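You operate a simulated robot arm through the tools that you are given. There is no shell and no other tool.

You run a simulated robot arm. Do the job below in one go: nothing can be reset, and whatever is moved stays where it is left.

TASK
Fit the tape roll from the bench and tape the far side of the coil in the tape stand.
Fine: set the tape dial to High before the stroke; that side only; carriage back at Load.
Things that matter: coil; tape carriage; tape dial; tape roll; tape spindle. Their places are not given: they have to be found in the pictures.

Only the result counts: the job must be done as asked and must still hold three seconds after the hand-in. Knocking over, shifting, dropping, spilling or breaking anything else fails it.

THE ROBOT
A 7-joint arm with a three-finger gripper, fixed in place. Base frame: the origin is at the foot of the arm, x ahead of it, y to its left, z up. Lengths are in m, angles in rad, forces in N, time in s.
With the tool pointing down near the work surface it reaches from about 0.1 to 0.86 m from the base axis. Its first joint turns from -2.897 to 2.897 rad. Payload 2.94 kg.
The TCP is the grasp point between the finger pads, 0.03 m short of the fingertips. In the tool frame z runs along the fingers and y along their closing line. The gripper opens to 0.132 m. The gripper's body begins 0.107 m behind the TCP.
Orientation is that of the tool frame in the base frame, as [roll, pitch, yaw] about the fixed x, y, z axes, in that order (R = Rz(yaw) Ry(pitch) Rx(roll)). With the fingers straight down and closing along the base's y, the tool's x points along the base's -x, its y along +y and its z along -z.

THE INTERFACE
- The arm moves only by the tool send_rows. Its argument "deltas" is a list of rows, each an object (a shift or turn left out is 0, a gripper value left out holds the last) with "dp": the shift along the tool's x, y, z in units of 20 mm (1.0 is 20 mm), a list of three; "rot": the turn, a rotation vector about the tool's x, y, z in units of 8 degrees (1.0 is 8 degrees), a list of three; "claw": the gripper command, from -1 (fully open) to 1 (shut), values between in proportion. In form: [{"dp": [dx, dy, dz], "rot": [ax, ay, az], "claw": claw}, ...]. A call has 1 to 20 rows; each row shifts and turns the commanded pose from where the row before left it, along the tool's axes as they then stand. A call with a number of a shift or a turn outside -1 to 1 is refused whole. Each row takes 0.2 s and may step no farther than 0.05 m and 0.15 rad from the row before; otherwise, or with a gripper value out of range, the whole call is refused. Where a pose cannot be reached the arm comes as near as it can. A force on the tool above 60 N (or 10 N above the force at the start of the call, whichever is more), or a blocked arm, ends the call early, and 0.2 s more pass. The fingers move at their own pace and stop on an object; they squeeze with about 42 N. The grip force told is the motor's: it shows also when the fingers shut on nothing. Time passes only in rows, and 0.2 s behind the last, so rows that do not move let the fingers close. The reply holds the time, the measured pose of the TCP, the force on the tool along the base axes, the opening and the grip force, in the units named above and with some noise, with the torque about the TCP (base axes, N m) and any sound that the robot's microphone picked up.
- Cameras (640 x 400 px; columns grow to the right, rows downward): "scene" is fixed at [0.0514, -0.651, 1.394]; the picture's right is [0.67, -0.74, 0.00], its down [-0.40, -0.36, -0.84] and it looks along [0.62, 0.56, -0.54] (base axes); focal length 357 px, centre (320, 200). "wrist" rides on the gripper at [0.072, 0.003, -0.144] in the tool frame; the picture's right is [-0.04, 1.00, 0.00], its down [-0.88, -0.04, -0.48] and it looks along [-0.47, -0.02, 0.88] (tool axes); focal length 256 px, centre (320, 200).
- snapshot(camera): a new picture of that camera. No time passes.
- lift_body(by): slides the trunk up (or, below 0, down) by that many m; the arm rides with it, the base frame stays. It gives what a move gives, with no picture.
- pixel_to_xyz(camera, pixels): for up to 12 pixels [column, row] of the newest picture of that camera ("zoom" is the newest enlarged one), the place [x, y, z] in the base frame of the surface seen there, good to about 0.003 m. No time passes.
- close_up(camera, box): a new picture of the part [left, top, right, bottom] of that camera's present view, enlarged. No time passes.
- sign_off(): hands the job in; it is judged then, once.

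Unless the task says otherwise, let go and move clear before handing in.

The tools are called after "Request:" as a command line: name --argument value ..., lists and objects as JSON in quotes. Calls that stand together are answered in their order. send_rows: Moves the arm, as the interface text tells. Its arguments: {"type":"object","properties":{"deltas":{"type":"array","items":{"type":"object","properties":{"dp":{"type":"array","items":{"type":"number"}},"rot":{"type":"array","items":{"type":"number"}},"claw":{"type":"number"}}}}},"required":["deltas"]} The other tools are called the same way: lift_body (by) slides the trunk up or down; snapshot (camera) takes a picture; pixel_to_xyz (camera, pixels) gives the place of the surface under pixels of a picture; close_up (camera, box) takes an enlarged picture of a part of a camera's view; sign_off () hands the job in.

At the start:

```text
time: 0.0
eef_pos: [0.3975, -0.2576, 1.156]
orientation: [3.14, -0.001, -3.141]
ft_force: [0.0, 0.0, 0.7]
torque: [-0.01, -0.01, -0.03]
opening: 0.1321
grip_force: 0.0
trunk travel left (down, up): [-0.325, 0.215]
```

scene: 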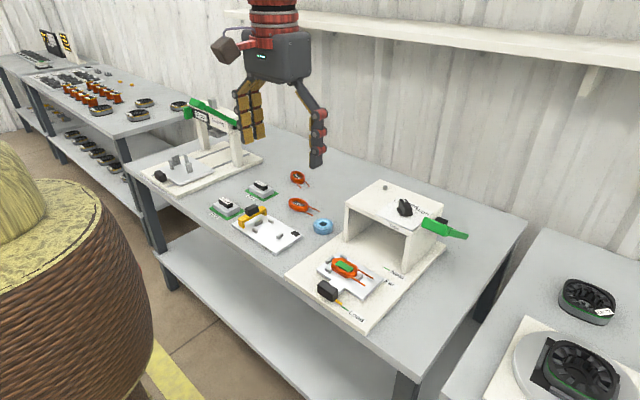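
wrist: 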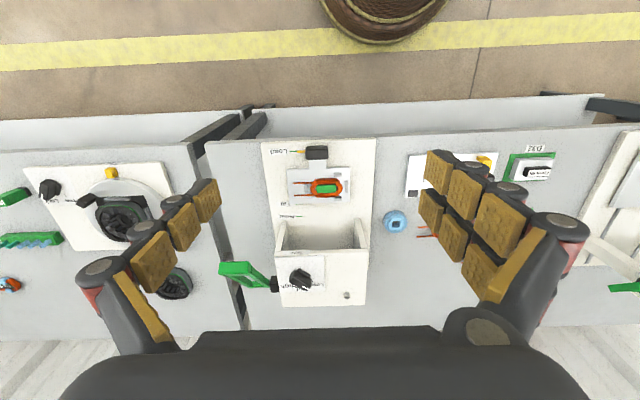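

The scene shows a tape stand at about (375,250) with a coil on a sliding carriage (345,268), a dial on top (404,207), a green handle (445,229), and a blue tape roll at (323,226). I'll zoom in for the details.

Request:
close_up --camera "scene" --box '[280, 170, 480, 330]'

Request:
close_up --camera "wrist" --box '[210, 130, 420, 310]'

```text
2.50 times, centred on (380, 250) of scene
```

zoom: 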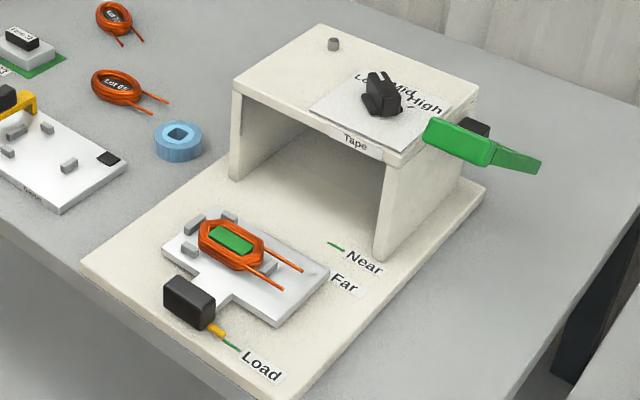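

```text
2.22 times, centred on (315, 220) of wrist
```

zoom: 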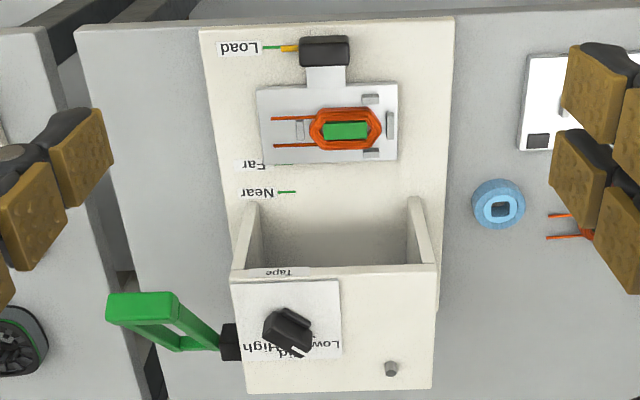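

The zooms show the carriage pointer at Load, Far and Near marks further in, a grey peg (spindle) on the stand's top, the dial with Low/Mid/High, and a green lever on the side. I'll zoom further and measure points.

Request:
close_up --camera "scene" --box '[370, 175, 480, 245]'

Request:
pixel_to_xyz --camera "scene" --pixels '[[386, 187], [404, 207], [323, 222], [323, 226], [325, 291], [345, 267], [445, 229], [388, 268], [455, 236], [415, 250], [347, 236], [350, 310]]'

```text
5.71 times, centred on (425, 210) of scene
```

zoom: 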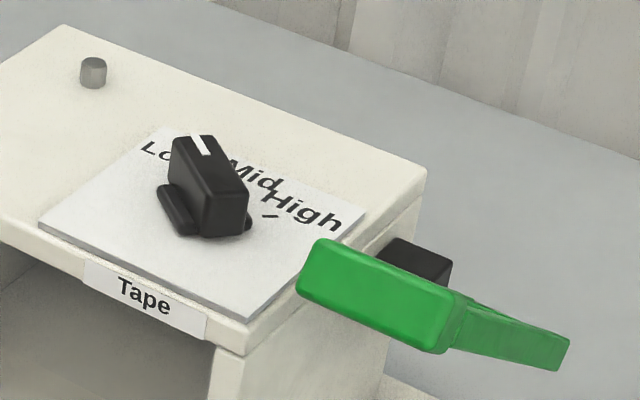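

```text
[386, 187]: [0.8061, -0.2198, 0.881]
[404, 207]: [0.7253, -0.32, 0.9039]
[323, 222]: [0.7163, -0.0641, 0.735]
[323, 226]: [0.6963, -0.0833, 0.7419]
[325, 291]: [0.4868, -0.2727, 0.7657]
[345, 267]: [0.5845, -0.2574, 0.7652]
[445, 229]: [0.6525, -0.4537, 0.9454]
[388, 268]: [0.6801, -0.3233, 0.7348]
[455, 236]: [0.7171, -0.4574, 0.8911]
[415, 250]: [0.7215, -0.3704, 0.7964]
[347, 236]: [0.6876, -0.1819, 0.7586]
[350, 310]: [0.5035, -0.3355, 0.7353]
```

The dial's white index points at Low (zoom pixel (200,145)), so it needs turning clockwise to High. Next I'll measure points in the wrist view.

Request:
close_up --camera "wrist" --box '[210, 130, 420, 310]'

Request:
pixel_to_xyz --camera "zoom" --pixels '[[391, 368], [500, 207], [480, 205], [522, 205], [500, 185], [325, 48], [345, 130], [290, 48], [287, 192], [260, 165], [290, 330], [140, 305]]'

Request:
close_up --camera "wrist" --box '[260, 240, 380, 315]'

Request:
close_up --camera "wrist" --box '[260, 140, 380, 230]'

```text
2.22 times, centred on (315, 220) of wrist
```

zoom: 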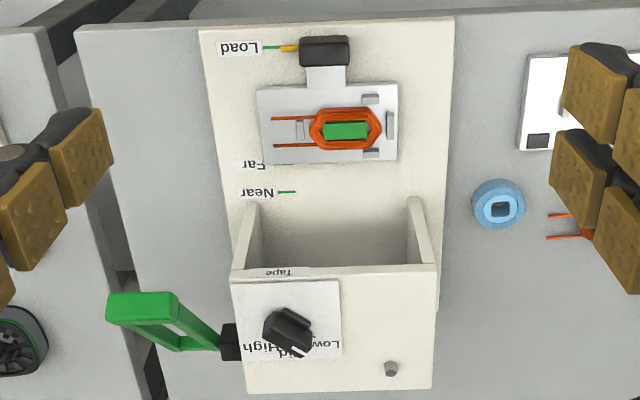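

```text
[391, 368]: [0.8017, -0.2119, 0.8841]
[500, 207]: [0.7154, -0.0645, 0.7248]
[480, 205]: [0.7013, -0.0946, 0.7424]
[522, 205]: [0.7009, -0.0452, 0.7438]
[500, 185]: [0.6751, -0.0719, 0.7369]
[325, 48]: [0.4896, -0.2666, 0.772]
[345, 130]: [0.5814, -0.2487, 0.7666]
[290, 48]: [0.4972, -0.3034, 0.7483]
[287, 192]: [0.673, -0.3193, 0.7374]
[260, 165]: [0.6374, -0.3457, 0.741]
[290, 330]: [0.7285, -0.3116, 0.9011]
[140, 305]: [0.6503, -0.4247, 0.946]
```

```text
5.33 times, centred on (320, 278) of wrist
```

zoom: 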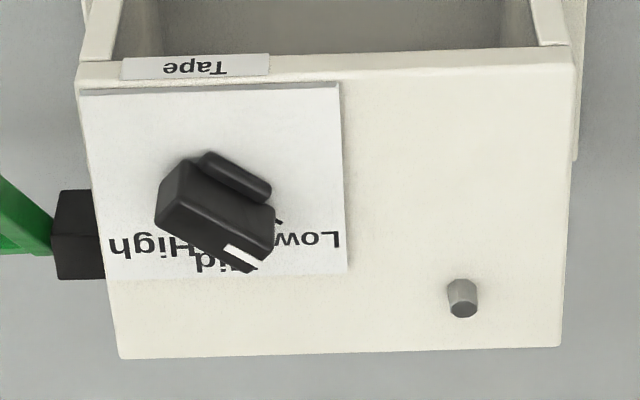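

```text
4.44 times, centred on (320, 185) of wrist
```

zoom: 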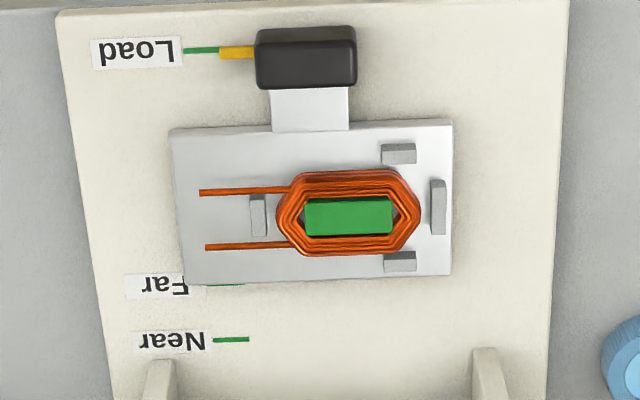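

Far mark is at x≈0.64, Near at x≈0.673, the pointer sits at x≈0.497, and the spindle is near (0.804,-0.215,0.88). I'll move the wrist camera over the stand for a clearer look.

Request:
send_rows --deltas '[{"dp": [-1, 0, 0.2], "claw": -1}, {"dp": [-1, 0, 0.2]}, {"dp": [-1, 0, 0.2]}, {"dp": [-1, 0, 0.2]}, {"dp": [-1, 0, 0.2]}, {"dp": [-1, 0, 0.2]}, {"dp": [-1, 0, 0.2]}, {"dp": [-1, 0, 0.2]}, {"dp": [-1, 0, 0.2]}, {"dp": [0, 0, 0]}]'

Request:
snapshot --camera "wrist"

```text
time: 2.2
eef_pos: [0.5772, -0.2556, 1.1223]
orientation: [-3.141, 0.001, 3.141]
ft_force: [-0.4, -0.1, -0.5]
torque: [-0.01, 0.03, -0.03]
opening: 0.132
grip_force: 0.0
trunk travel left (down, up): [-0.325, 0.215]
```

```text
taken
```

wrist: 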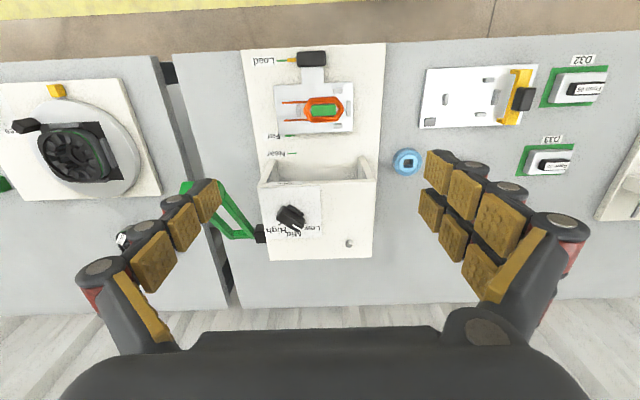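

Request:
close_up --camera "wrist" --box '[240, 160, 400, 265]'

Request:
pixel_to_xyz --camera "wrist" --pixels '[[290, 136], [291, 153], [291, 61], [312, 59], [300, 134], [278, 60], [349, 243], [407, 161], [290, 216], [262, 233], [240, 236], [180, 190]]'

```text
3.81 times, centred on (320, 212) of wrist
```

zoom: 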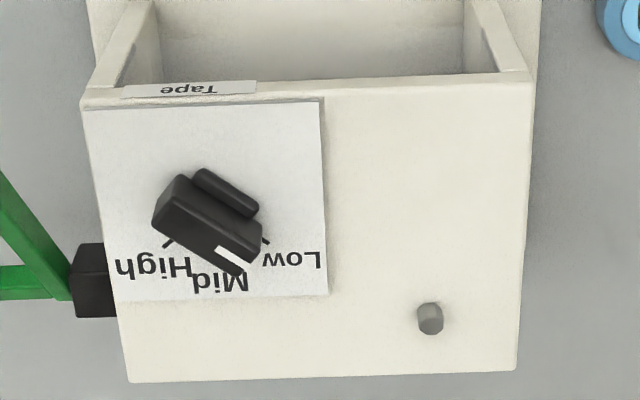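

```text
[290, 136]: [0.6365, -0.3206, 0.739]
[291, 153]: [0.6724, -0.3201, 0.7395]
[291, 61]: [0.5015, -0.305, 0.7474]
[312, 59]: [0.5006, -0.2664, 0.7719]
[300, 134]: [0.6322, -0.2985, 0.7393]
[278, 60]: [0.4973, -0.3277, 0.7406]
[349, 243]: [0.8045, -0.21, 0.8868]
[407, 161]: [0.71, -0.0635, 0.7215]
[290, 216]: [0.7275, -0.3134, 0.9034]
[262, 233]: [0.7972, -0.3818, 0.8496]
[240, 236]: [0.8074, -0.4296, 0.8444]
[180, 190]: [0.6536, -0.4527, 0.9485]
```

Request:
pixel_to_xyz --camera "zoom" --pixels '[[265, 241], [168, 243], [237, 262], [165, 205], [180, 185], [230, 195], [212, 225], [200, 178], [85, 110], [322, 100], [328, 290], [430, 320]]'

Request:
close_up --camera "wrist" --box '[265, 195, 325, 240]'

Request:
close_up --camera "scene" --box '[420, 200, 480, 260]'

Request:
snapshot --camera "scene"

```text
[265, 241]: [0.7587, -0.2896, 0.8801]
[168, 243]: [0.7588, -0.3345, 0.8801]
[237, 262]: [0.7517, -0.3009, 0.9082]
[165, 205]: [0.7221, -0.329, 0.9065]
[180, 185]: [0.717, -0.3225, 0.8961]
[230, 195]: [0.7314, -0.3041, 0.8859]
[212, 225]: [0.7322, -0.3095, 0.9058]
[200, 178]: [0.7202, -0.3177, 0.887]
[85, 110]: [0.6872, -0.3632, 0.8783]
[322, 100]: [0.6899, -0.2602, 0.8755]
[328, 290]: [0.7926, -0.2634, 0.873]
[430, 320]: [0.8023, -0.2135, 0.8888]
```

```text
8.89 times, centred on (295, 218) of wrist
```

zoom: 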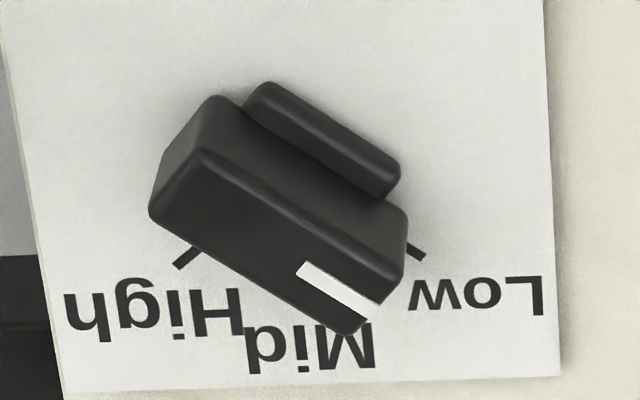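

```text
6.67 times, centred on (450, 230) of scene
```

zoom: 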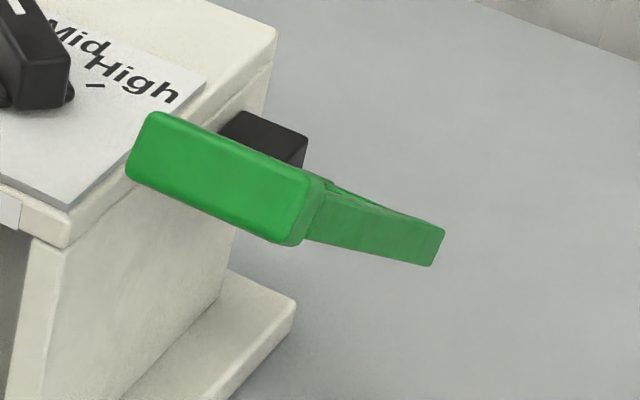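

```text
taken
```

scene: 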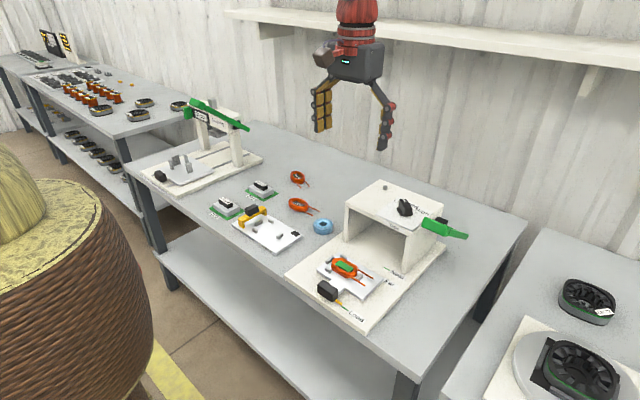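

Load pointer x≈0.4975, Far tick x≈0.636; the dial pivot is near (0.736,-0.312) with the index now at about +44° (Low), and High at −45°. Next I'll look at the spindle, roll and lever more closely.

Request:
close_up --camera "wrist" --box '[385, 145, 430, 175]'

Request:
close_up --camera "wrist" --box '[330, 230, 370, 260]'

Request:
close_up --camera "scene" --box '[300, 205, 350, 245]'

Request:
close_up --camera "scene" --box '[370, 175, 400, 195]'

```text
13.33 times, centred on (408, 160) of wrist
```

zoom: 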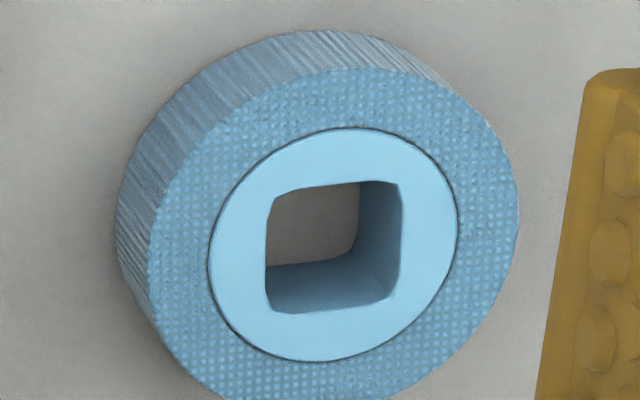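

```text
13.33 times, centred on (350, 245) of wrist
```

zoom: 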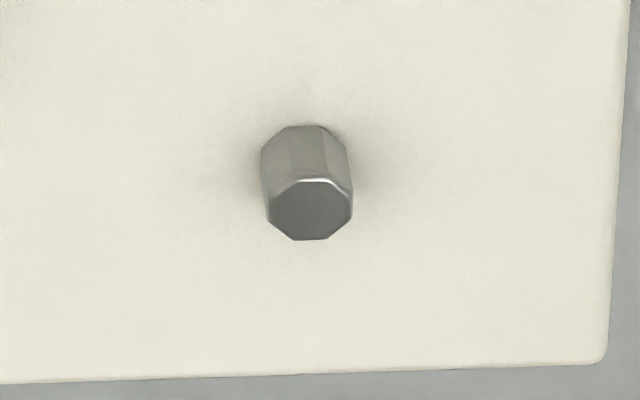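

```text
10.00 times, centred on (325, 225) of scene
```

zoom: 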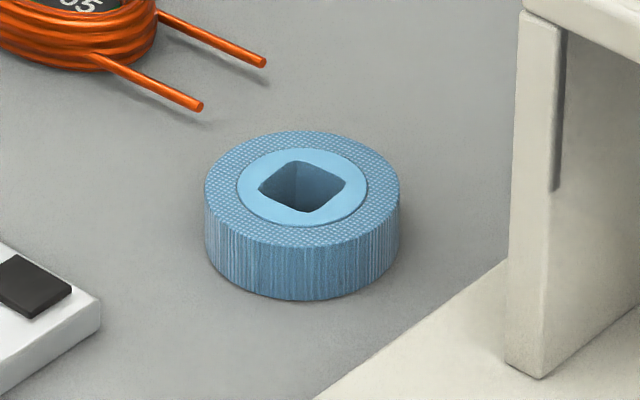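

```text
16.00 times, centred on (385, 185) of scene
```

zoom: 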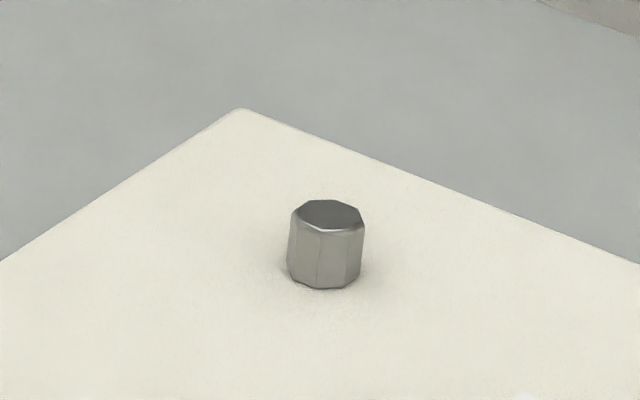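

Request:
close_up --camera "wrist" --box '[330, 230, 370, 260]'

Request:
pixel_to_xyz --camera "zoom" --pixels '[[310, 211], [310, 195], [310, 230], [280, 212], [342, 212], [310, 120], [250, 170], [365, 170], [200, 200], [420, 200]]'

Request:
close_up --camera "wrist" --box '[385, 145, 430, 175]'

Request:
pixel_to_xyz --camera "zoom" --pixels '[[300, 100], [300, 370], [175, 230], [500, 220], [240, 240], [430, 240], [330, 150], [330, 340], [320, 50], [130, 180]]'

Request:
close_up --camera "wrist" --box '[170, 170, 290, 250]'

```text
13.33 times, centred on (350, 245) of wrist
```

zoom: 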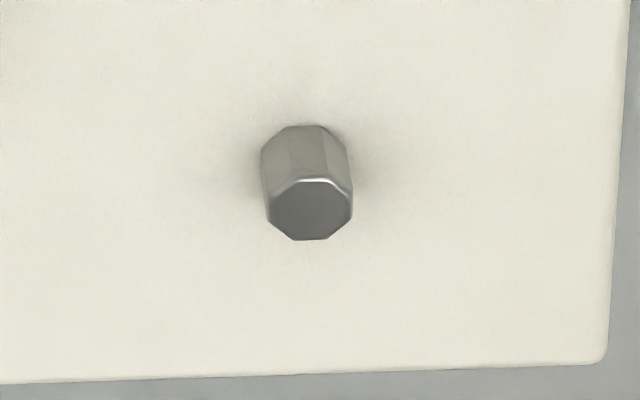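

```text
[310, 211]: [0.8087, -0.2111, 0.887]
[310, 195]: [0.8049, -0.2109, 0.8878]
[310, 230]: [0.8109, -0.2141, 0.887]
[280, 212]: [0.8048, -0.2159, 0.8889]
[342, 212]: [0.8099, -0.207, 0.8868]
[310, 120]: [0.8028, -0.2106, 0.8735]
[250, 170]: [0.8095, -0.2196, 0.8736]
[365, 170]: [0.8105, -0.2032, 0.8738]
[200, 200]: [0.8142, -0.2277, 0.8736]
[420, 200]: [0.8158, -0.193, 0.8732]
```

```text
13.33 times, centred on (408, 160) of wrist
```

zoom: 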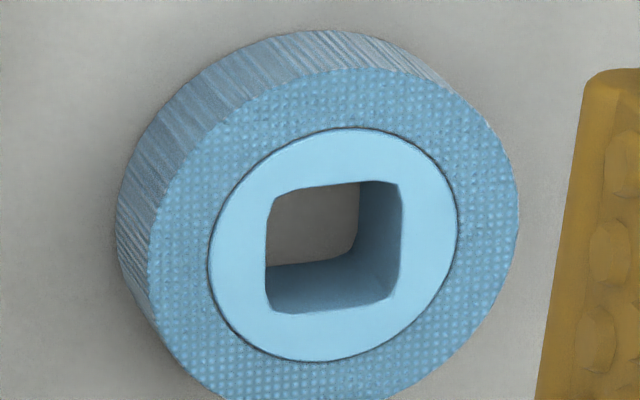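

```text
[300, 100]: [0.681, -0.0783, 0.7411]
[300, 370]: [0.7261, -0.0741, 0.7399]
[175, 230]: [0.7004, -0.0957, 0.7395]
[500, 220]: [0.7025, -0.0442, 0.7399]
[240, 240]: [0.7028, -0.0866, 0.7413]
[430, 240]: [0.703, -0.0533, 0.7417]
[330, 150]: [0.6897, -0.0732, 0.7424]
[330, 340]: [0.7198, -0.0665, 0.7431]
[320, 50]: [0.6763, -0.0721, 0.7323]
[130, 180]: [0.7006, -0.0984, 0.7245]
```

```text
5.00 times, centred on (230, 210) of wrist
```

zoom: 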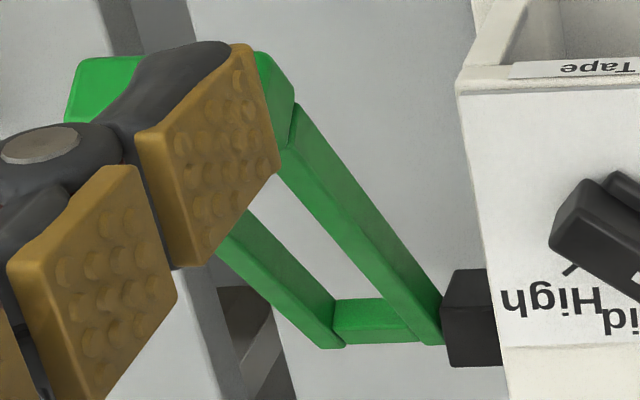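

The peg is at about (0.807,-0.2115), top z 0.887, ~12 mm wide; the roll is centred at about (0.7045,-0.070), top z 0.741, with a ~22 mm hole, so the fit is loose. I'll go to the dial first: hover above it, narrow the gripper and turn 45° to line up with the bar.

Request:
send_rows --deltas '[{"dp": [-0.795, -0.285, 0.4], "claw": 0.2}, {"dp": [-0.795, -0.285, 0.4]}, {"dp": [-0.795, -0.285, 0.4]}, {"dp": [-0.795, -0.285, 0.4]}, {"dp": [-0.795, -0.285, 0.4]}, {"dp": [-0.795, -0.285, 0.4]}, {"dp": [-0.795, -0.285, 0.4]}, {"dp": [-0.795, -0.285, 0.4]}, {"dp": [-0.795, -0.285, 0.4]}, {"dp": [-0.795, -0.285, 0.4]}, {"rot": [0, 0, -0.9375]}, {"rot": [0, 0, -0.9375]}, {"rot": [0, 0, -0.9375]}, {"rot": [0, 0, -0.9375]}, {"rot": [0, 0, -0.9375]}, {"rot": [0, 0, -0.9375]}, {"dp": [0, 0, 0]}]'

Request:
snapshot --camera "wrist"

Request:
snapshot --camera "scene"

```text
time: 5.8
eef_pos: [0.7355, -0.3133, 1.0403]
orientation: [-3.141, 0.002, -2.354]
ft_force: [0.7, -0.4, 0.0]
torque: [0.0, 0.02, 0.01]
opening: 0.0527
grip_force: 0.0
trunk travel left (down, up): [-0.325, 0.215]
```

```text
taken
```

wrist: 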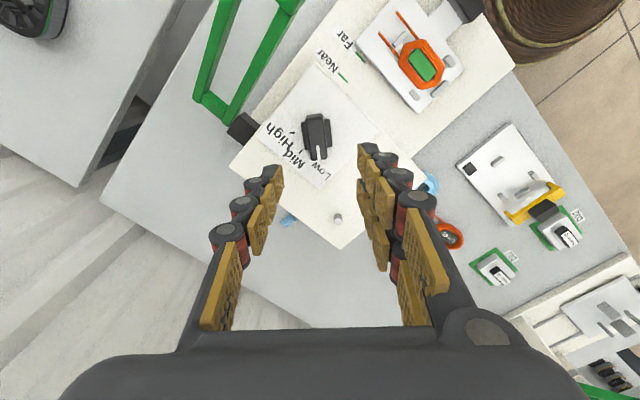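

```text
taken
```

scene: 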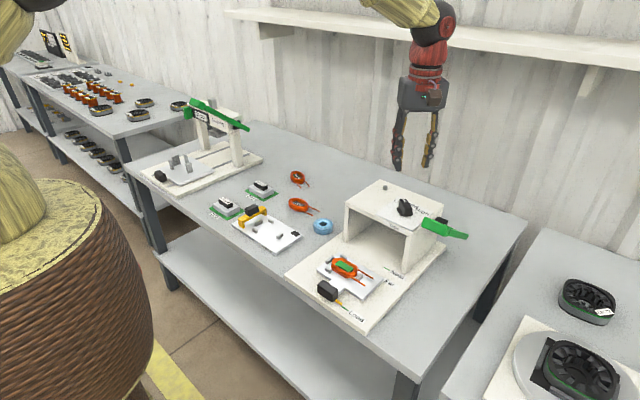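

Request:
close_up --camera "wrist" --box '[280, 100, 360, 180]'

```text
5.00 times, centred on (320, 140) of wrist
```

zoom: 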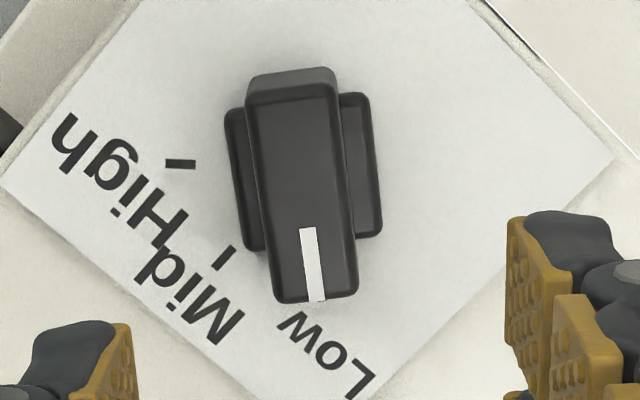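

Request:
pixel_to_xyz --camera "zoom" --pixels '[[295, 105], [317, 293], [305, 235], [255, 200], [350, 200], [300, 150], [232, 180], [372, 180], [310, 270], [180, 163], [225, 257], [299, 125]]'

```text
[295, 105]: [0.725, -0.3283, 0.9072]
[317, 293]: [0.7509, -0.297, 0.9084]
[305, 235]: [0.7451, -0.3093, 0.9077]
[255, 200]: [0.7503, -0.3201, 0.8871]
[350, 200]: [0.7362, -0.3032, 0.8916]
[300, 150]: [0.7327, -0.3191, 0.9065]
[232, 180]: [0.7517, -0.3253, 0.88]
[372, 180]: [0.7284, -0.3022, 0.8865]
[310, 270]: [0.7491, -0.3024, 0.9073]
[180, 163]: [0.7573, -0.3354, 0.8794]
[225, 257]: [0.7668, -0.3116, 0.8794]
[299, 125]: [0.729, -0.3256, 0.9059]
```

The bar's top face sits at z≈0.907, its index at about +48°, with low shoulders (z≈0.89) on both sides. I'll rotate a further 3° and come down so the fingertips stop just above the shoulders.

Request:
send_rows --deltas '[{"dp": [0, 0, 0.9], "rot": [0, 0, -0.4]}, {"dp": [0, 0, 0.9]}, {"dp": [0, 0, 0.9]}, {"dp": [0, 0, 0.9]}, {"dp": [0, 0, 0.9]}, {"dp": [0, 0, 0.6]}, {"dp": [0, 0, 0.6]}, {"dp": [0, 0, 0]}]'

Request:
snapshot --camera "wrist"

Request:
close_up --camera "scene" --box '[360, 160, 460, 240]'

```text
time: 7.6
eef_pos: [0.7364, -0.3139, 0.9253]
orientation: [-3.141, 0.0, -2.301]
ft_force: [-0.6, -0.1, 0.6]
torque: [-0.02, -0.01, -0.03]
opening: 0.0527
grip_force: 0.1
trunk travel left (down, up): [-0.325, 0.215]
```

```text
taken
```

wrist: 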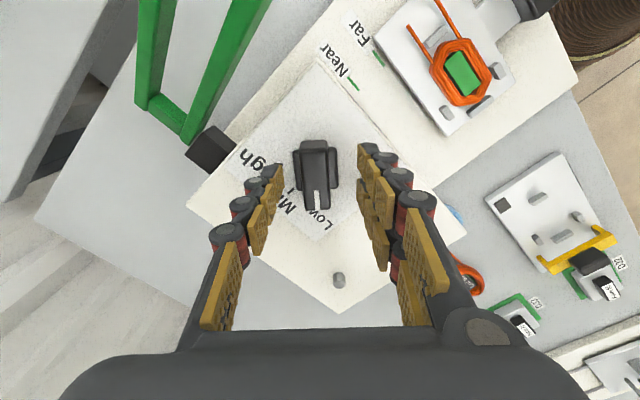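

```text
5.00 times, centred on (410, 200) of scene
```

zoom: 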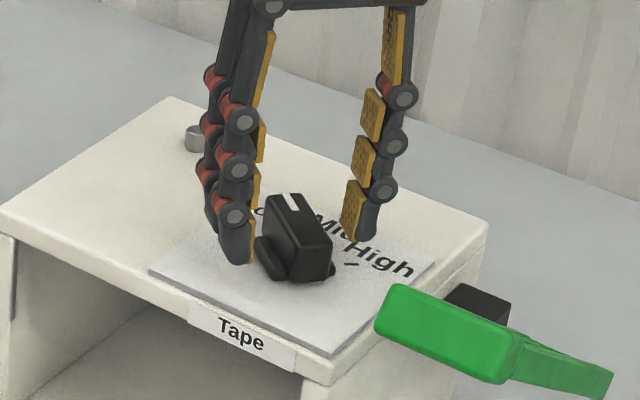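

The bar is centred between the fingers and the tips are just above the shoulders, so I'll close on it.

Request:
send_rows --deltas '[{"dp": [0, 0, 0], "claw": 1}, {"dp": [0, 0, 0]}, {"dp": [0, 0, 0]}, {"dp": [0, 0, 0]}, {"dp": [0, 0, 0]}]'

Request:
close_up --camera "wrist" --box '[240, 110, 400, 230]'

```text
time: 8.8
eef_pos: [0.7375, -0.3153, 0.926]
orientation: [-3.14, 0.001, -2.3]
ft_force: [16.1, -16.0, -5.7]
torque: [-0.35, -0.68, 0.01]
opening: 0.0198
grip_force: 42.4
trunk travel left (down, up): [-0.325, 0.215]
```

```text
3.33 times, centred on (320, 170) of wrist
```

zoom: 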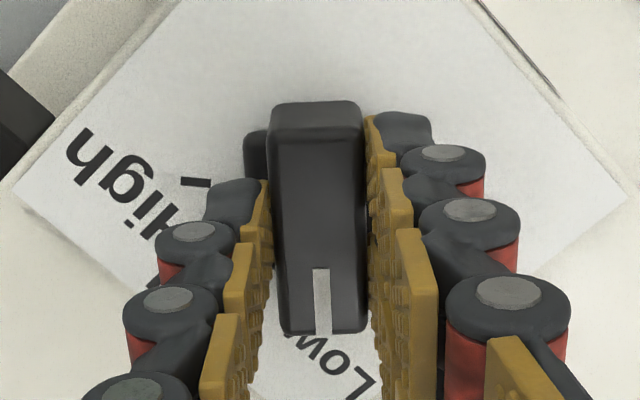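

The bar is gripped (opening 0.0198) with a small lateral load of ~22 N, so I'll shift ~2 mm to relieve it and turn clockwise towards High, stopping a little short to check.

Request:
send_rows --deltas '[{"dp": [0, -0.09, 0]}, {"rot": [0, 0, 1]}, {"rot": [0, 0, 1]}, {"rot": [0, 0, 1]}, {"rot": [0, 0, 1]}, {"rot": [0, 0, 1]}, {"rot": [0, 0, 1]}, {"dp": [0, 0, 0]}]'

Request:
close_up --camera "wrist" --box '[240, 110, 400, 230]'

```text
time: 10.6
eef_pos: [0.7378, -0.313, 0.9264]
orientation: [3.142, 0.001, -3.138]
ft_force: [12.5, 1.9, 7.2]
torque: [0.24, 0.11, 0.0]
opening: 0.0199
grip_force: 45.1
trunk travel left (down, up): [-0.325, 0.215]
```

```text
3.33 times, centred on (320, 170) of wrist
```

zoom: 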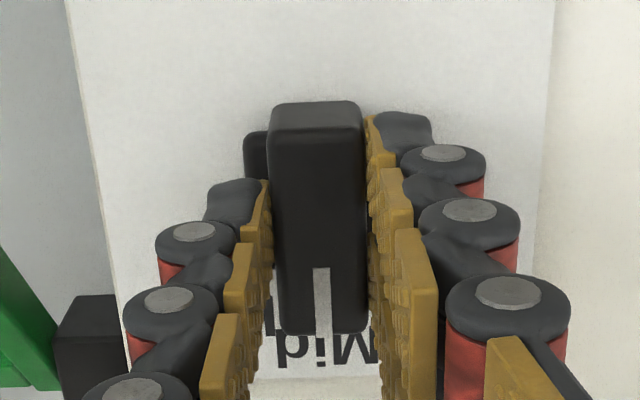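

The knob now points at Mid and turns with the tool; I'll continue on to High.

Request:
send_rows --deltas '[{"rot": [0, 0, 1]}, {"rot": [0, 0, 1]}, {"rot": [0, 0, 1]}, {"rot": [0, 0, 1]}, {"rot": [0, 0, 1]}, {"rot": [0, 0, 0.7]}, {"dp": [0, 0, 0]}]'

Request:
close_up --camera "wrist" --box '[240, 110, 400, 230]'

```text
time: 12.2
eef_pos: [0.7397, -0.3133, 0.9261]
orientation: [-3.139, -0.002, 2.349]
ft_force: [17.9, 23.0, 3.1]
torque: [0.96, -0.26, 0.05]
opening: 0.0196
grip_force: 44.7
trunk travel left (down, up): [-0.325, 0.215]
```

```text
3.33 times, centred on (320, 170) of wrist
```

zoom: 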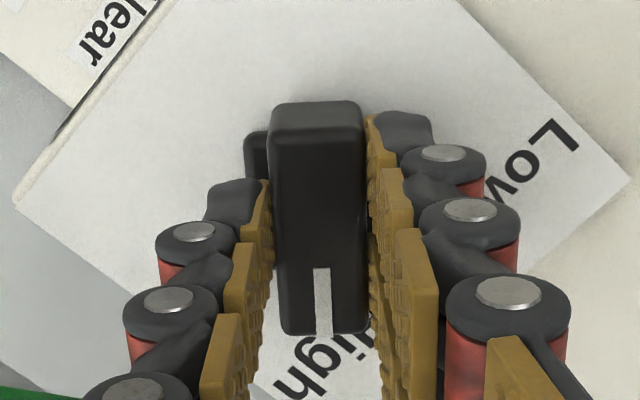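

The index is at about −45°; since Low sat near +48°, I'll turn 3° more, then open and rise to check it against the High tick.

Request:
send_rows --deltas '[{"rot": [0, 0, 0.35]}, {"dp": [0, 0, 0]}, {"dp": [0, 0, 0], "claw": 0.3}, {"dp": [0, 0, 0]}, {"dp": [0, 0, 0]}, {"dp": [0, 0, -1]}, {"dp": [0, 0, -1]}, {"dp": [0, 0, -1]}, {"dp": [0, 0, -1]}, {"dp": [0, 0, -1]}, {"dp": [0, 0, -1]}, {"dp": [0, 0, 0]}]'

Request:
close_up --camera "wrist" --box '[270, 90, 370, 180]'

Request:
close_up --camera "scene" --box '[370, 175, 450, 235]'

```text
time: 14.8
eef_pos: [0.7368, -0.3145, 1.0455]
orientation: [-3.141, 0.0, 2.3]
ft_force: [-0.2, 0.1, -0.6]
torque: [-0.06, 0.01, -0.02]
opening: 0.046
grip_force: 0.0
trunk travel left (down, up): [-0.325, 0.215]
```

```text
4.44 times, centred on (320, 135) of wrist
```

zoom: 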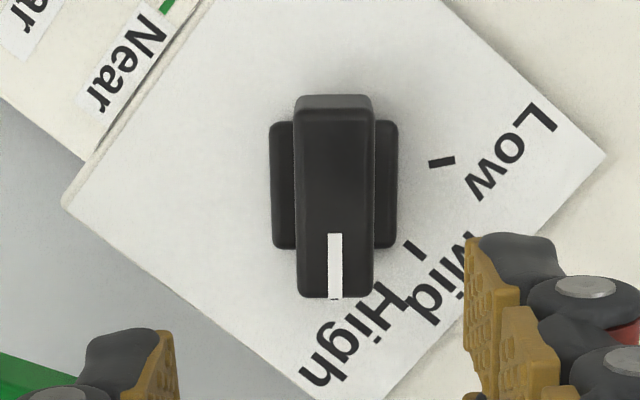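

```text
6.67 times, centred on (410, 205) of scene
```

zoom: 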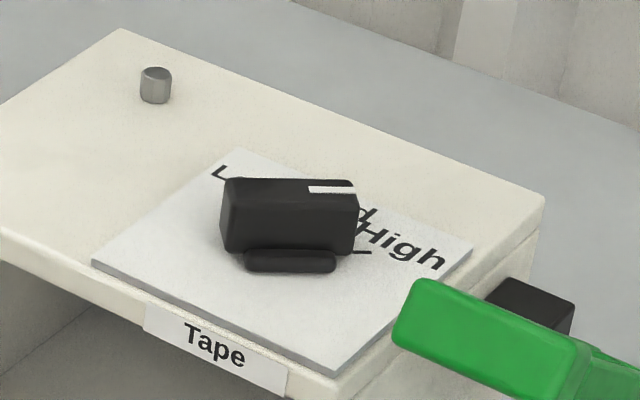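

Request:
close_up --camera "wrist" --box '[290, 100, 350, 160]'

Request:
pixel_to_xyz --camera "wrist" --pixels '[[323, 155], [323, 115], [347, 126], [341, 145], [323, 148], [323, 120]]'

Request:
close_up --camera "scene" --box '[395, 195, 435, 220]'

```text
6.67 times, centred on (320, 130) of wrist
```

zoom: 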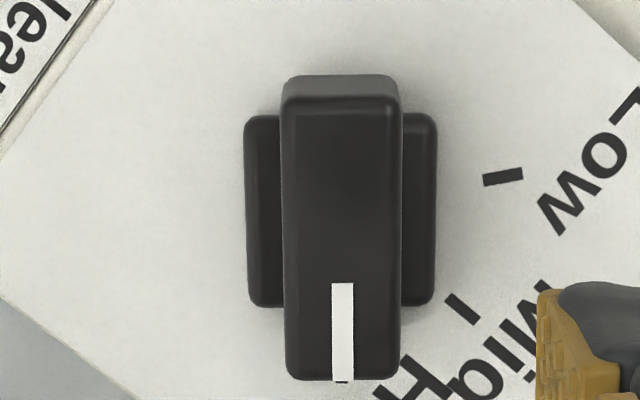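

```text
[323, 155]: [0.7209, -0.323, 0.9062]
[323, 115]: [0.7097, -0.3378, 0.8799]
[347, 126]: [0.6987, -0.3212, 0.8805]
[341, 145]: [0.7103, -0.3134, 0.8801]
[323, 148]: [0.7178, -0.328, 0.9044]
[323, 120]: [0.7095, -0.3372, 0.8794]
```

```text
16.00 times, centred on (415, 208) of scene
```

zoom: 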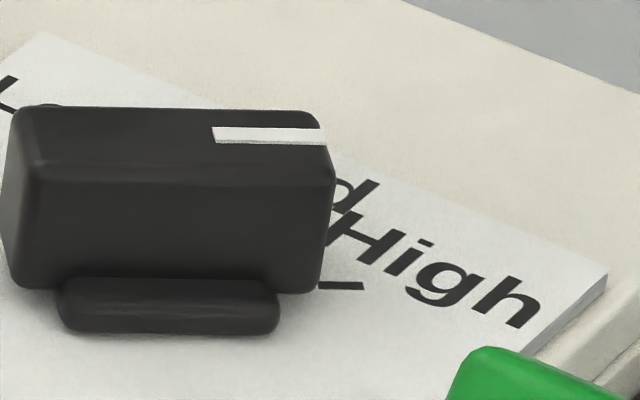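

The scene zoom shows the white index in line with the High tick at (340,285), so the dial is set. Next I'll turn the tool back square and move over the tape roll to check the clearance to the coil leads next to it.

Request:
send_rows --deltas '[{"rot": [0, 0, -1], "dp": [0, 0, -0.5]}, {"rot": [0, 0, -1]}, {"rot": [0, 0, -1]}, {"rot": [0, 0, -1]}, {"rot": [0, 0, -1]}, {"rot": [0, 0, -1.0]}, {"dp": [0.15, 0.95, 0], "claw": -1}, {"dp": [0.15, 0.95, 0]}, {"dp": [0.15, 0.95, 0]}, {"dp": [0.15, 0.95, 0]}, {"dp": [0.15, 0.95, 0]}, {"dp": [0.15, 0.95, 0]}, {"dp": [0.15, 0.95, 0]}, {"dp": [0.15, 0.95, 0]}, {"dp": [0.15, 0.95, 0]}, {"dp": [0.15, 0.95, 0]}, {"dp": [0.15, 0.95, 0]}, {"dp": [0.0, 0.95, 0]}, {"dp": [0, 0.8, 0]}, {"dp": [0, 0, 0]}]'

Request:
snapshot --camera "wrist"

```text
time: 19.0
eef_pos: [0.7052, -0.0706, 1.0569]
orientation: [-3.141, -0.001, 3.139]
ft_force: [-1.1, -0.6, 0.1]
torque: [0.01, 0.01, 0.0]
opening: 0.132
grip_force: 0.1
trunk travel left (down, up): [-0.325, 0.215]
```

```text
taken
```

wrist: 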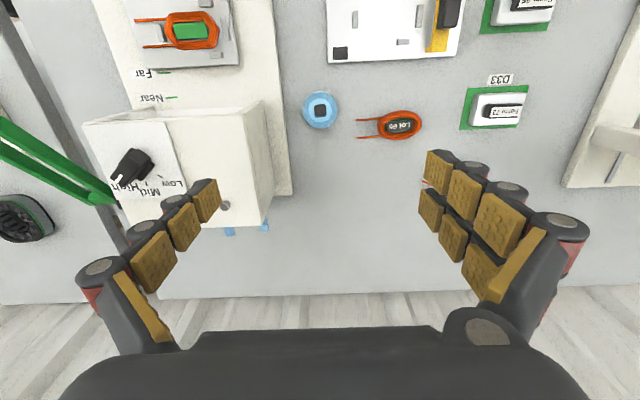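

Request:
close_up --camera "wrist" --box '[280, 80, 440, 160]'

Request:
pixel_to_xyz --camera "zoom" --pixels '[[310, 163], [310, 222], [370, 185], [160, 60], [160, 155], [90, 110], [235, 110], [145, 110], [165, 80], [165, 140], [125, 110], [200, 110]]'

Request:
close_up --camera "wrist" --box '[190, 190, 310, 270]'

```text
4.00 times, centred on (360, 120) of wrist
```

zoom: 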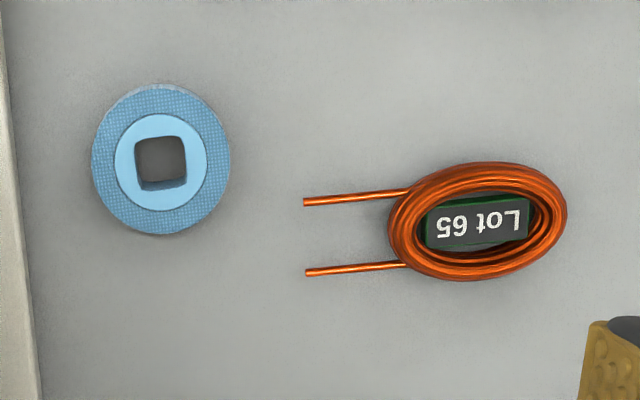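

```text
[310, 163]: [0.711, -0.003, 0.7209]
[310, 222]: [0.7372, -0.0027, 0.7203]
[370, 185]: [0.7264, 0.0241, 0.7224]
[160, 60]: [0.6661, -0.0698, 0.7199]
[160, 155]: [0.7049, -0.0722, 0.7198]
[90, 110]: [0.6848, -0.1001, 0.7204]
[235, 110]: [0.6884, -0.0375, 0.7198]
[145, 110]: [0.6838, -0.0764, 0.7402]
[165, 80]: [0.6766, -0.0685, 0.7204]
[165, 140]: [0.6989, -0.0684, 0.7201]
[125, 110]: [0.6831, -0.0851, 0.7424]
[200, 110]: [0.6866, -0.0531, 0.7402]
```

```text
5.00 times, centred on (250, 230) of wrist
```

zoom: 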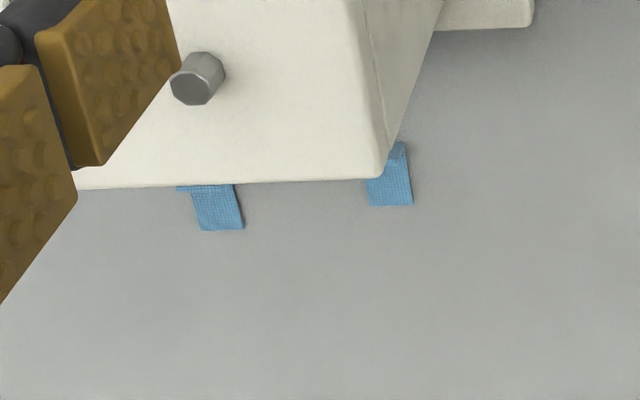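

The coil leads end at y≈-0.005, well clear of the roll's edge at y≈-0.041, so a grip along y works. I'll narrow the opening to ~0.085 and descend over the roll.

Request:
send_rows --deltas '[{"dp": [0.08, 0, 1], "claw": -0.29}, {"dp": [0, 0, 1]}, {"dp": [0, 0, 1]}, {"dp": [0, 0, 1]}, {"dp": [0, 0, 1]}, {"dp": [0, 0, 1]}, {"dp": [0, 0, 1]}, {"dp": [0, 0, 1]}, {"dp": [0, 0, 1]}, {"dp": [0, 0, 1]}, {"dp": [0, 0, 1]}, {"dp": [0, 0, 1]}, {"dp": [0, 0, 1]}, {"dp": [0, 0, 0.5]}, {"dp": [0, 0, 0]}]'

Request:
snapshot --camera "wrist"

Request:
close_up --camera "scene" --box '[270, 170, 390, 250]'

```text
time: 22.2
eef_pos: [0.7039, -0.0712, 0.7873]
orientation: [3.14, 0.0, 3.14]
ft_force: [0.7, 0.2, -0.2]
torque: [-0.02, 0.01, 0.0]
opening: 0.0853
grip_force: 0.1
trunk travel left (down, up): [-0.325, 0.215]
```

```text
taken
```

wrist: 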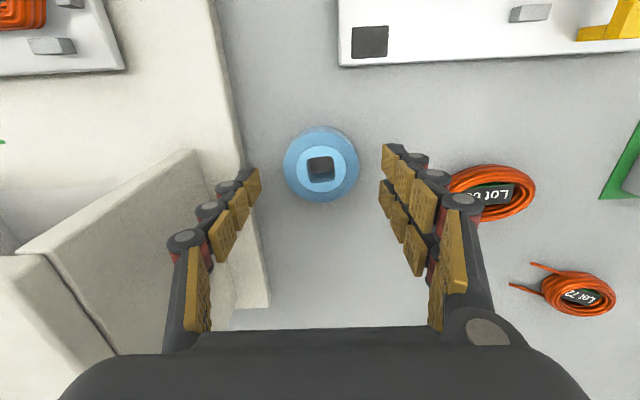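

```text
5.00 times, centred on (330, 210) of scene
```

zoom: 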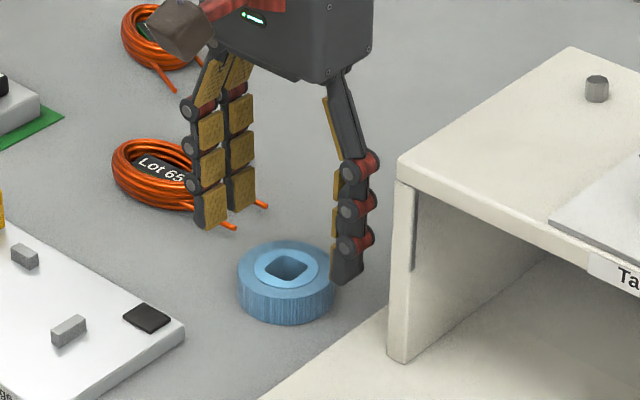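

The roll is centred between the fingers at (320,165). I'll narrow to ~0.07 to stay clear of the coil leads and go down the last 32 mm, leaving the tips ~5 mm above the bench.

Request:
send_rows --deltas '[{"dp": [0, 0.05, 0], "claw": -0.06}, {"dp": [0, 0, 0]}, {"dp": [0, 0, 0.5]}, {"dp": [0, 0, 0.5]}, {"dp": [0, 0, 0.55]}, {"dp": [0, 0, 0]}]'

Request:
snapshot --camera "wrist"

Request:
close_up --camera "scene" --box '[270, 170, 390, 250]'

```text
time: 23.6
eef_pos: [0.704, -0.0709, 0.7561]
orientation: [3.142, 0.0, 3.137]
ft_force: [0.1, 0.2, -1.0]
torque: [-0.01, -0.04, 0.02]
opening: 0.07
grip_force: 0.0
trunk travel left (down, up): [-0.325, 0.215]
```

```text
taken
```

wrist: 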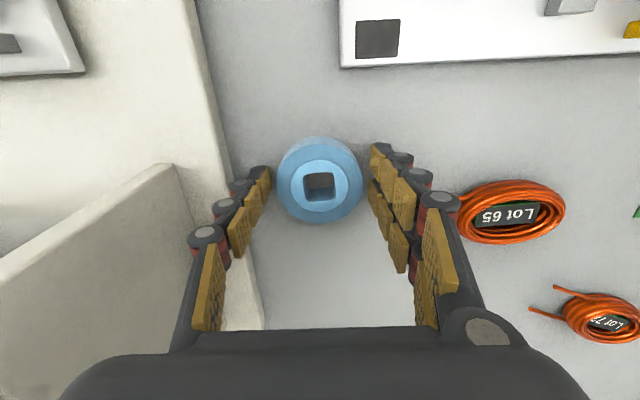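

```text
5.00 times, centred on (330, 210) of scene
```

zoom: 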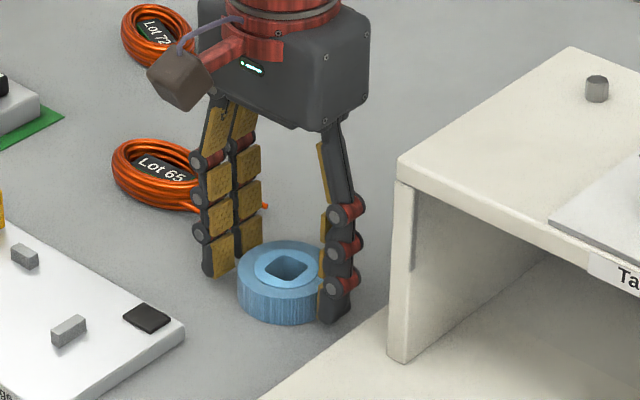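

The roll is between the pads with the tips ~6 mm above the bench; I'll close on it.

Request:
send_rows --deltas '[{"dp": [0, 0, 0.1], "claw": 1}, {"dp": [0, 0, 0]}, {"dp": [0, 0, 0]}, {"dp": [0, 0, 0]}, {"dp": [0, 0, 0]}]'

Request:
snapshot --camera "wrist"

```text
time: 24.8
eef_pos: [0.7024, -0.0713, 0.7554]
orientation: [3.141, 0.001, 3.139]
ft_force: [-2.4, 0.5, 7.0]
torque: [0.06, 0.13, -0.02]
opening: 0.058
grip_force: 42.0
trunk travel left (down, up): [-0.325, 0.215]
```

```text
taken
```

wrist: 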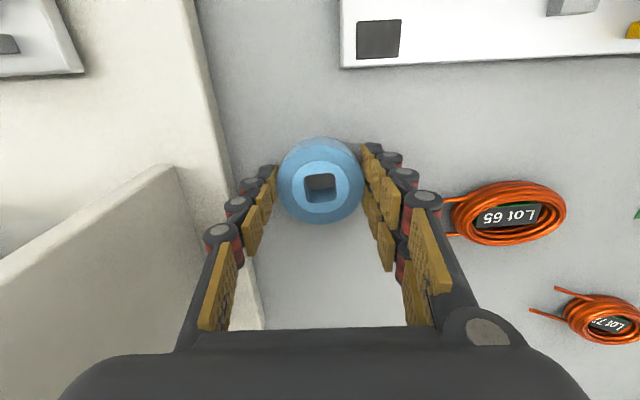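

The roll is held (opening 0.058), its centre ~2 mm ahead of the TCP. I'll lift straight up, then carry it over to the spindle.

Request:
send_rows --deltas '[{"dp": [0, 0, -0.5]}, {"dp": [0, 0, -1]}, {"dp": [0, 0, -1]}, {"dp": [0, 0, -1]}, {"dp": [0, 0, -1]}, {"dp": [0, 0, -1]}, {"dp": [0, 0, -1]}, {"dp": [0, 0, -1]}, {"dp": [0, 0, -1]}, {"dp": [0, 0, -1]}, {"dp": [0, 0, -1]}, {"dp": [0, 0, -1]}, {"dp": [0, 0, 0]}]'

Request:
send_rows --deltas '[{"dp": [-0.511, -0.703, 0]}, {"dp": [-0.511, -0.703, 0]}, {"dp": [-0.511, -0.703, 0]}, {"dp": [-0.511, -0.703, 0]}, {"dp": [-0.511, -0.703, 0]}, {"dp": [-0.511, -0.703, 0]}, {"dp": [-0.511, -0.703, 0]}, {"dp": [-0.511, -0.703, 0]}, {"dp": [-0.511, -0.703, 0]}, {"dp": [-0.511, -0.703, 0]}, {"dp": [0, 0, 0]}]'

Request:
snapshot --camera "wrist"

Request:
snapshot --camera "scene"

```text
time: 27.6
eef_pos: [0.7034, -0.0691, 0.9848]
orientation: [3.141, 0.0, 3.138]
ft_force: [0.7, -1.4, -0.9]
torque: [0.0, 0.02, -0.02]
opening: 0.0577
grip_force: 42.3
trunk travel left (down, up): [-0.325, 0.215]
```

```text
time: 30.0
eef_pos: [0.8041, -0.2124, 0.9828]
orientation: [-3.141, 0.0, 3.138]
ft_force: [-0.1, 0.9, 0.4]
torque: [0.02, -0.01, -0.02]
opening: 0.0576
grip_force: 41.8
trunk travel left (down, up): [-0.325, 0.215]
```

```text
taken
```

wrist: 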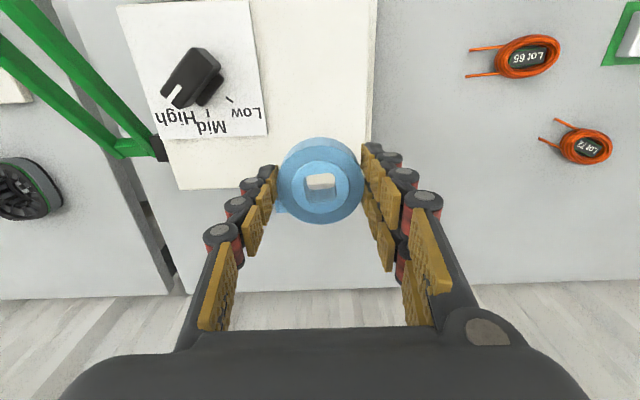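

```text
taken
```

scene: 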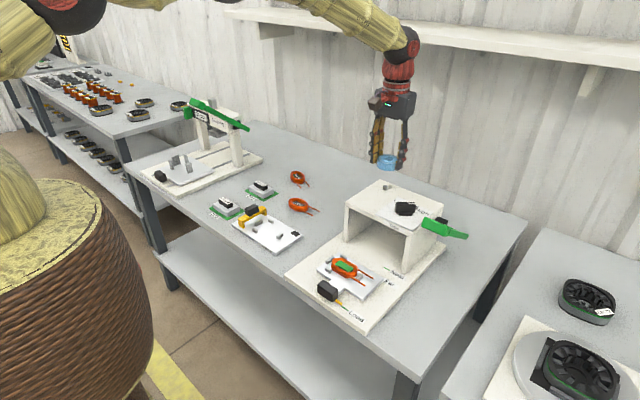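

The roll hangs over the spindle area; I'll lower it to just above the peg top and check the alignment.

Request:
send_rows --deltas '[{"dp": [0, 0, 0.9]}, {"dp": [0, 0, 0.9]}, {"dp": [0, 0, 0.7]}, {"dp": [0, 0, 0]}]'

Request:
close_up --camera "wrist" --box '[260, 120, 380, 240]'

Request:
close_up --camera "scene" --box '[350, 140, 430, 210]'

```text
time: 31.0
eef_pos: [0.8041, -0.2107, 0.9316]
orientation: [3.141, 0.001, 3.139]
ft_force: [-0.1, -0.6, 0.0]
torque: [0.0, 0.02, -0.02]
opening: 0.0579
grip_force: 42.1
trunk travel left (down, up): [-0.325, 0.215]
```

```text
3.33 times, centred on (320, 180) of wrist
```

zoom: 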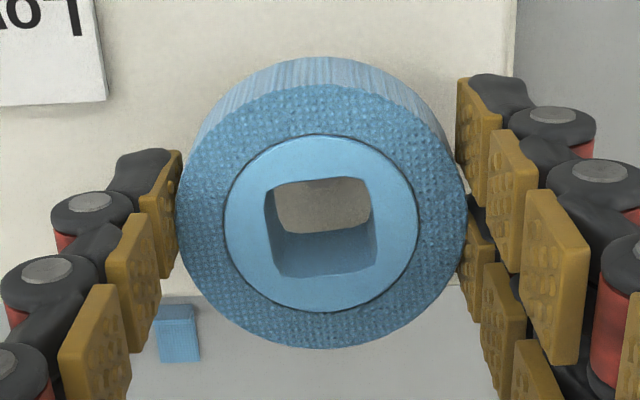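

```text
5.71 times, centred on (390, 175) of scene
```

zoom: 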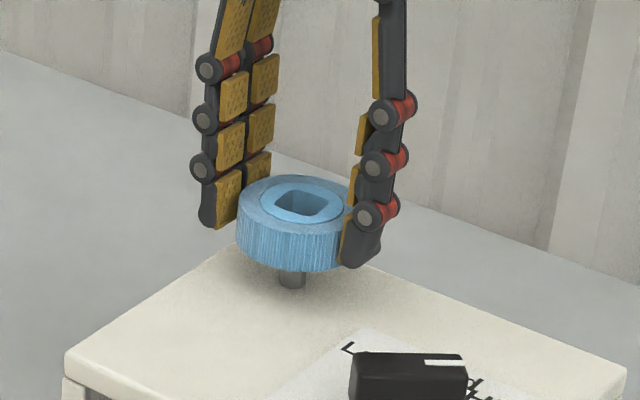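

Request:
pixel_to_xyz --camera "zoom" --pixels '[[298, 183], [285, 220], [250, 205], [340, 200], [291, 282], [284, 280], [299, 280], [270, 200], [335, 210]]'

Request:
close_up --camera "wrist" --box '[290, 150, 350, 210]'

```text
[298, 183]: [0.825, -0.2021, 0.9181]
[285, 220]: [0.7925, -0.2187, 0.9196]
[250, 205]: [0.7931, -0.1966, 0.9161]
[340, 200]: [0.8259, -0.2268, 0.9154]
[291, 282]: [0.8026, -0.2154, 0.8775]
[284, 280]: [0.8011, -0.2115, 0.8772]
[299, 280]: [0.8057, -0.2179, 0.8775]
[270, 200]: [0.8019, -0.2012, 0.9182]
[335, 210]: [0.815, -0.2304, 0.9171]
```

```text
6.67 times, centred on (320, 180) of wrist
```

zoom: 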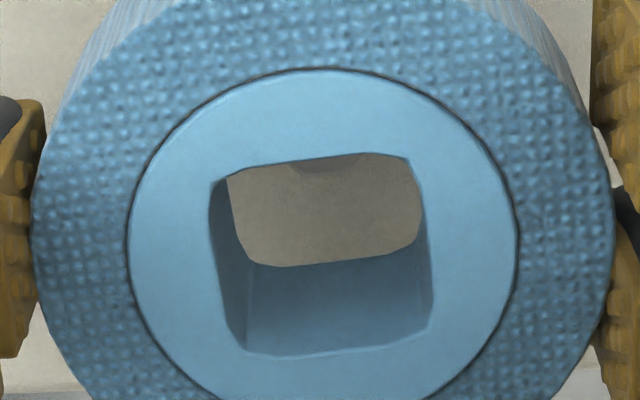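

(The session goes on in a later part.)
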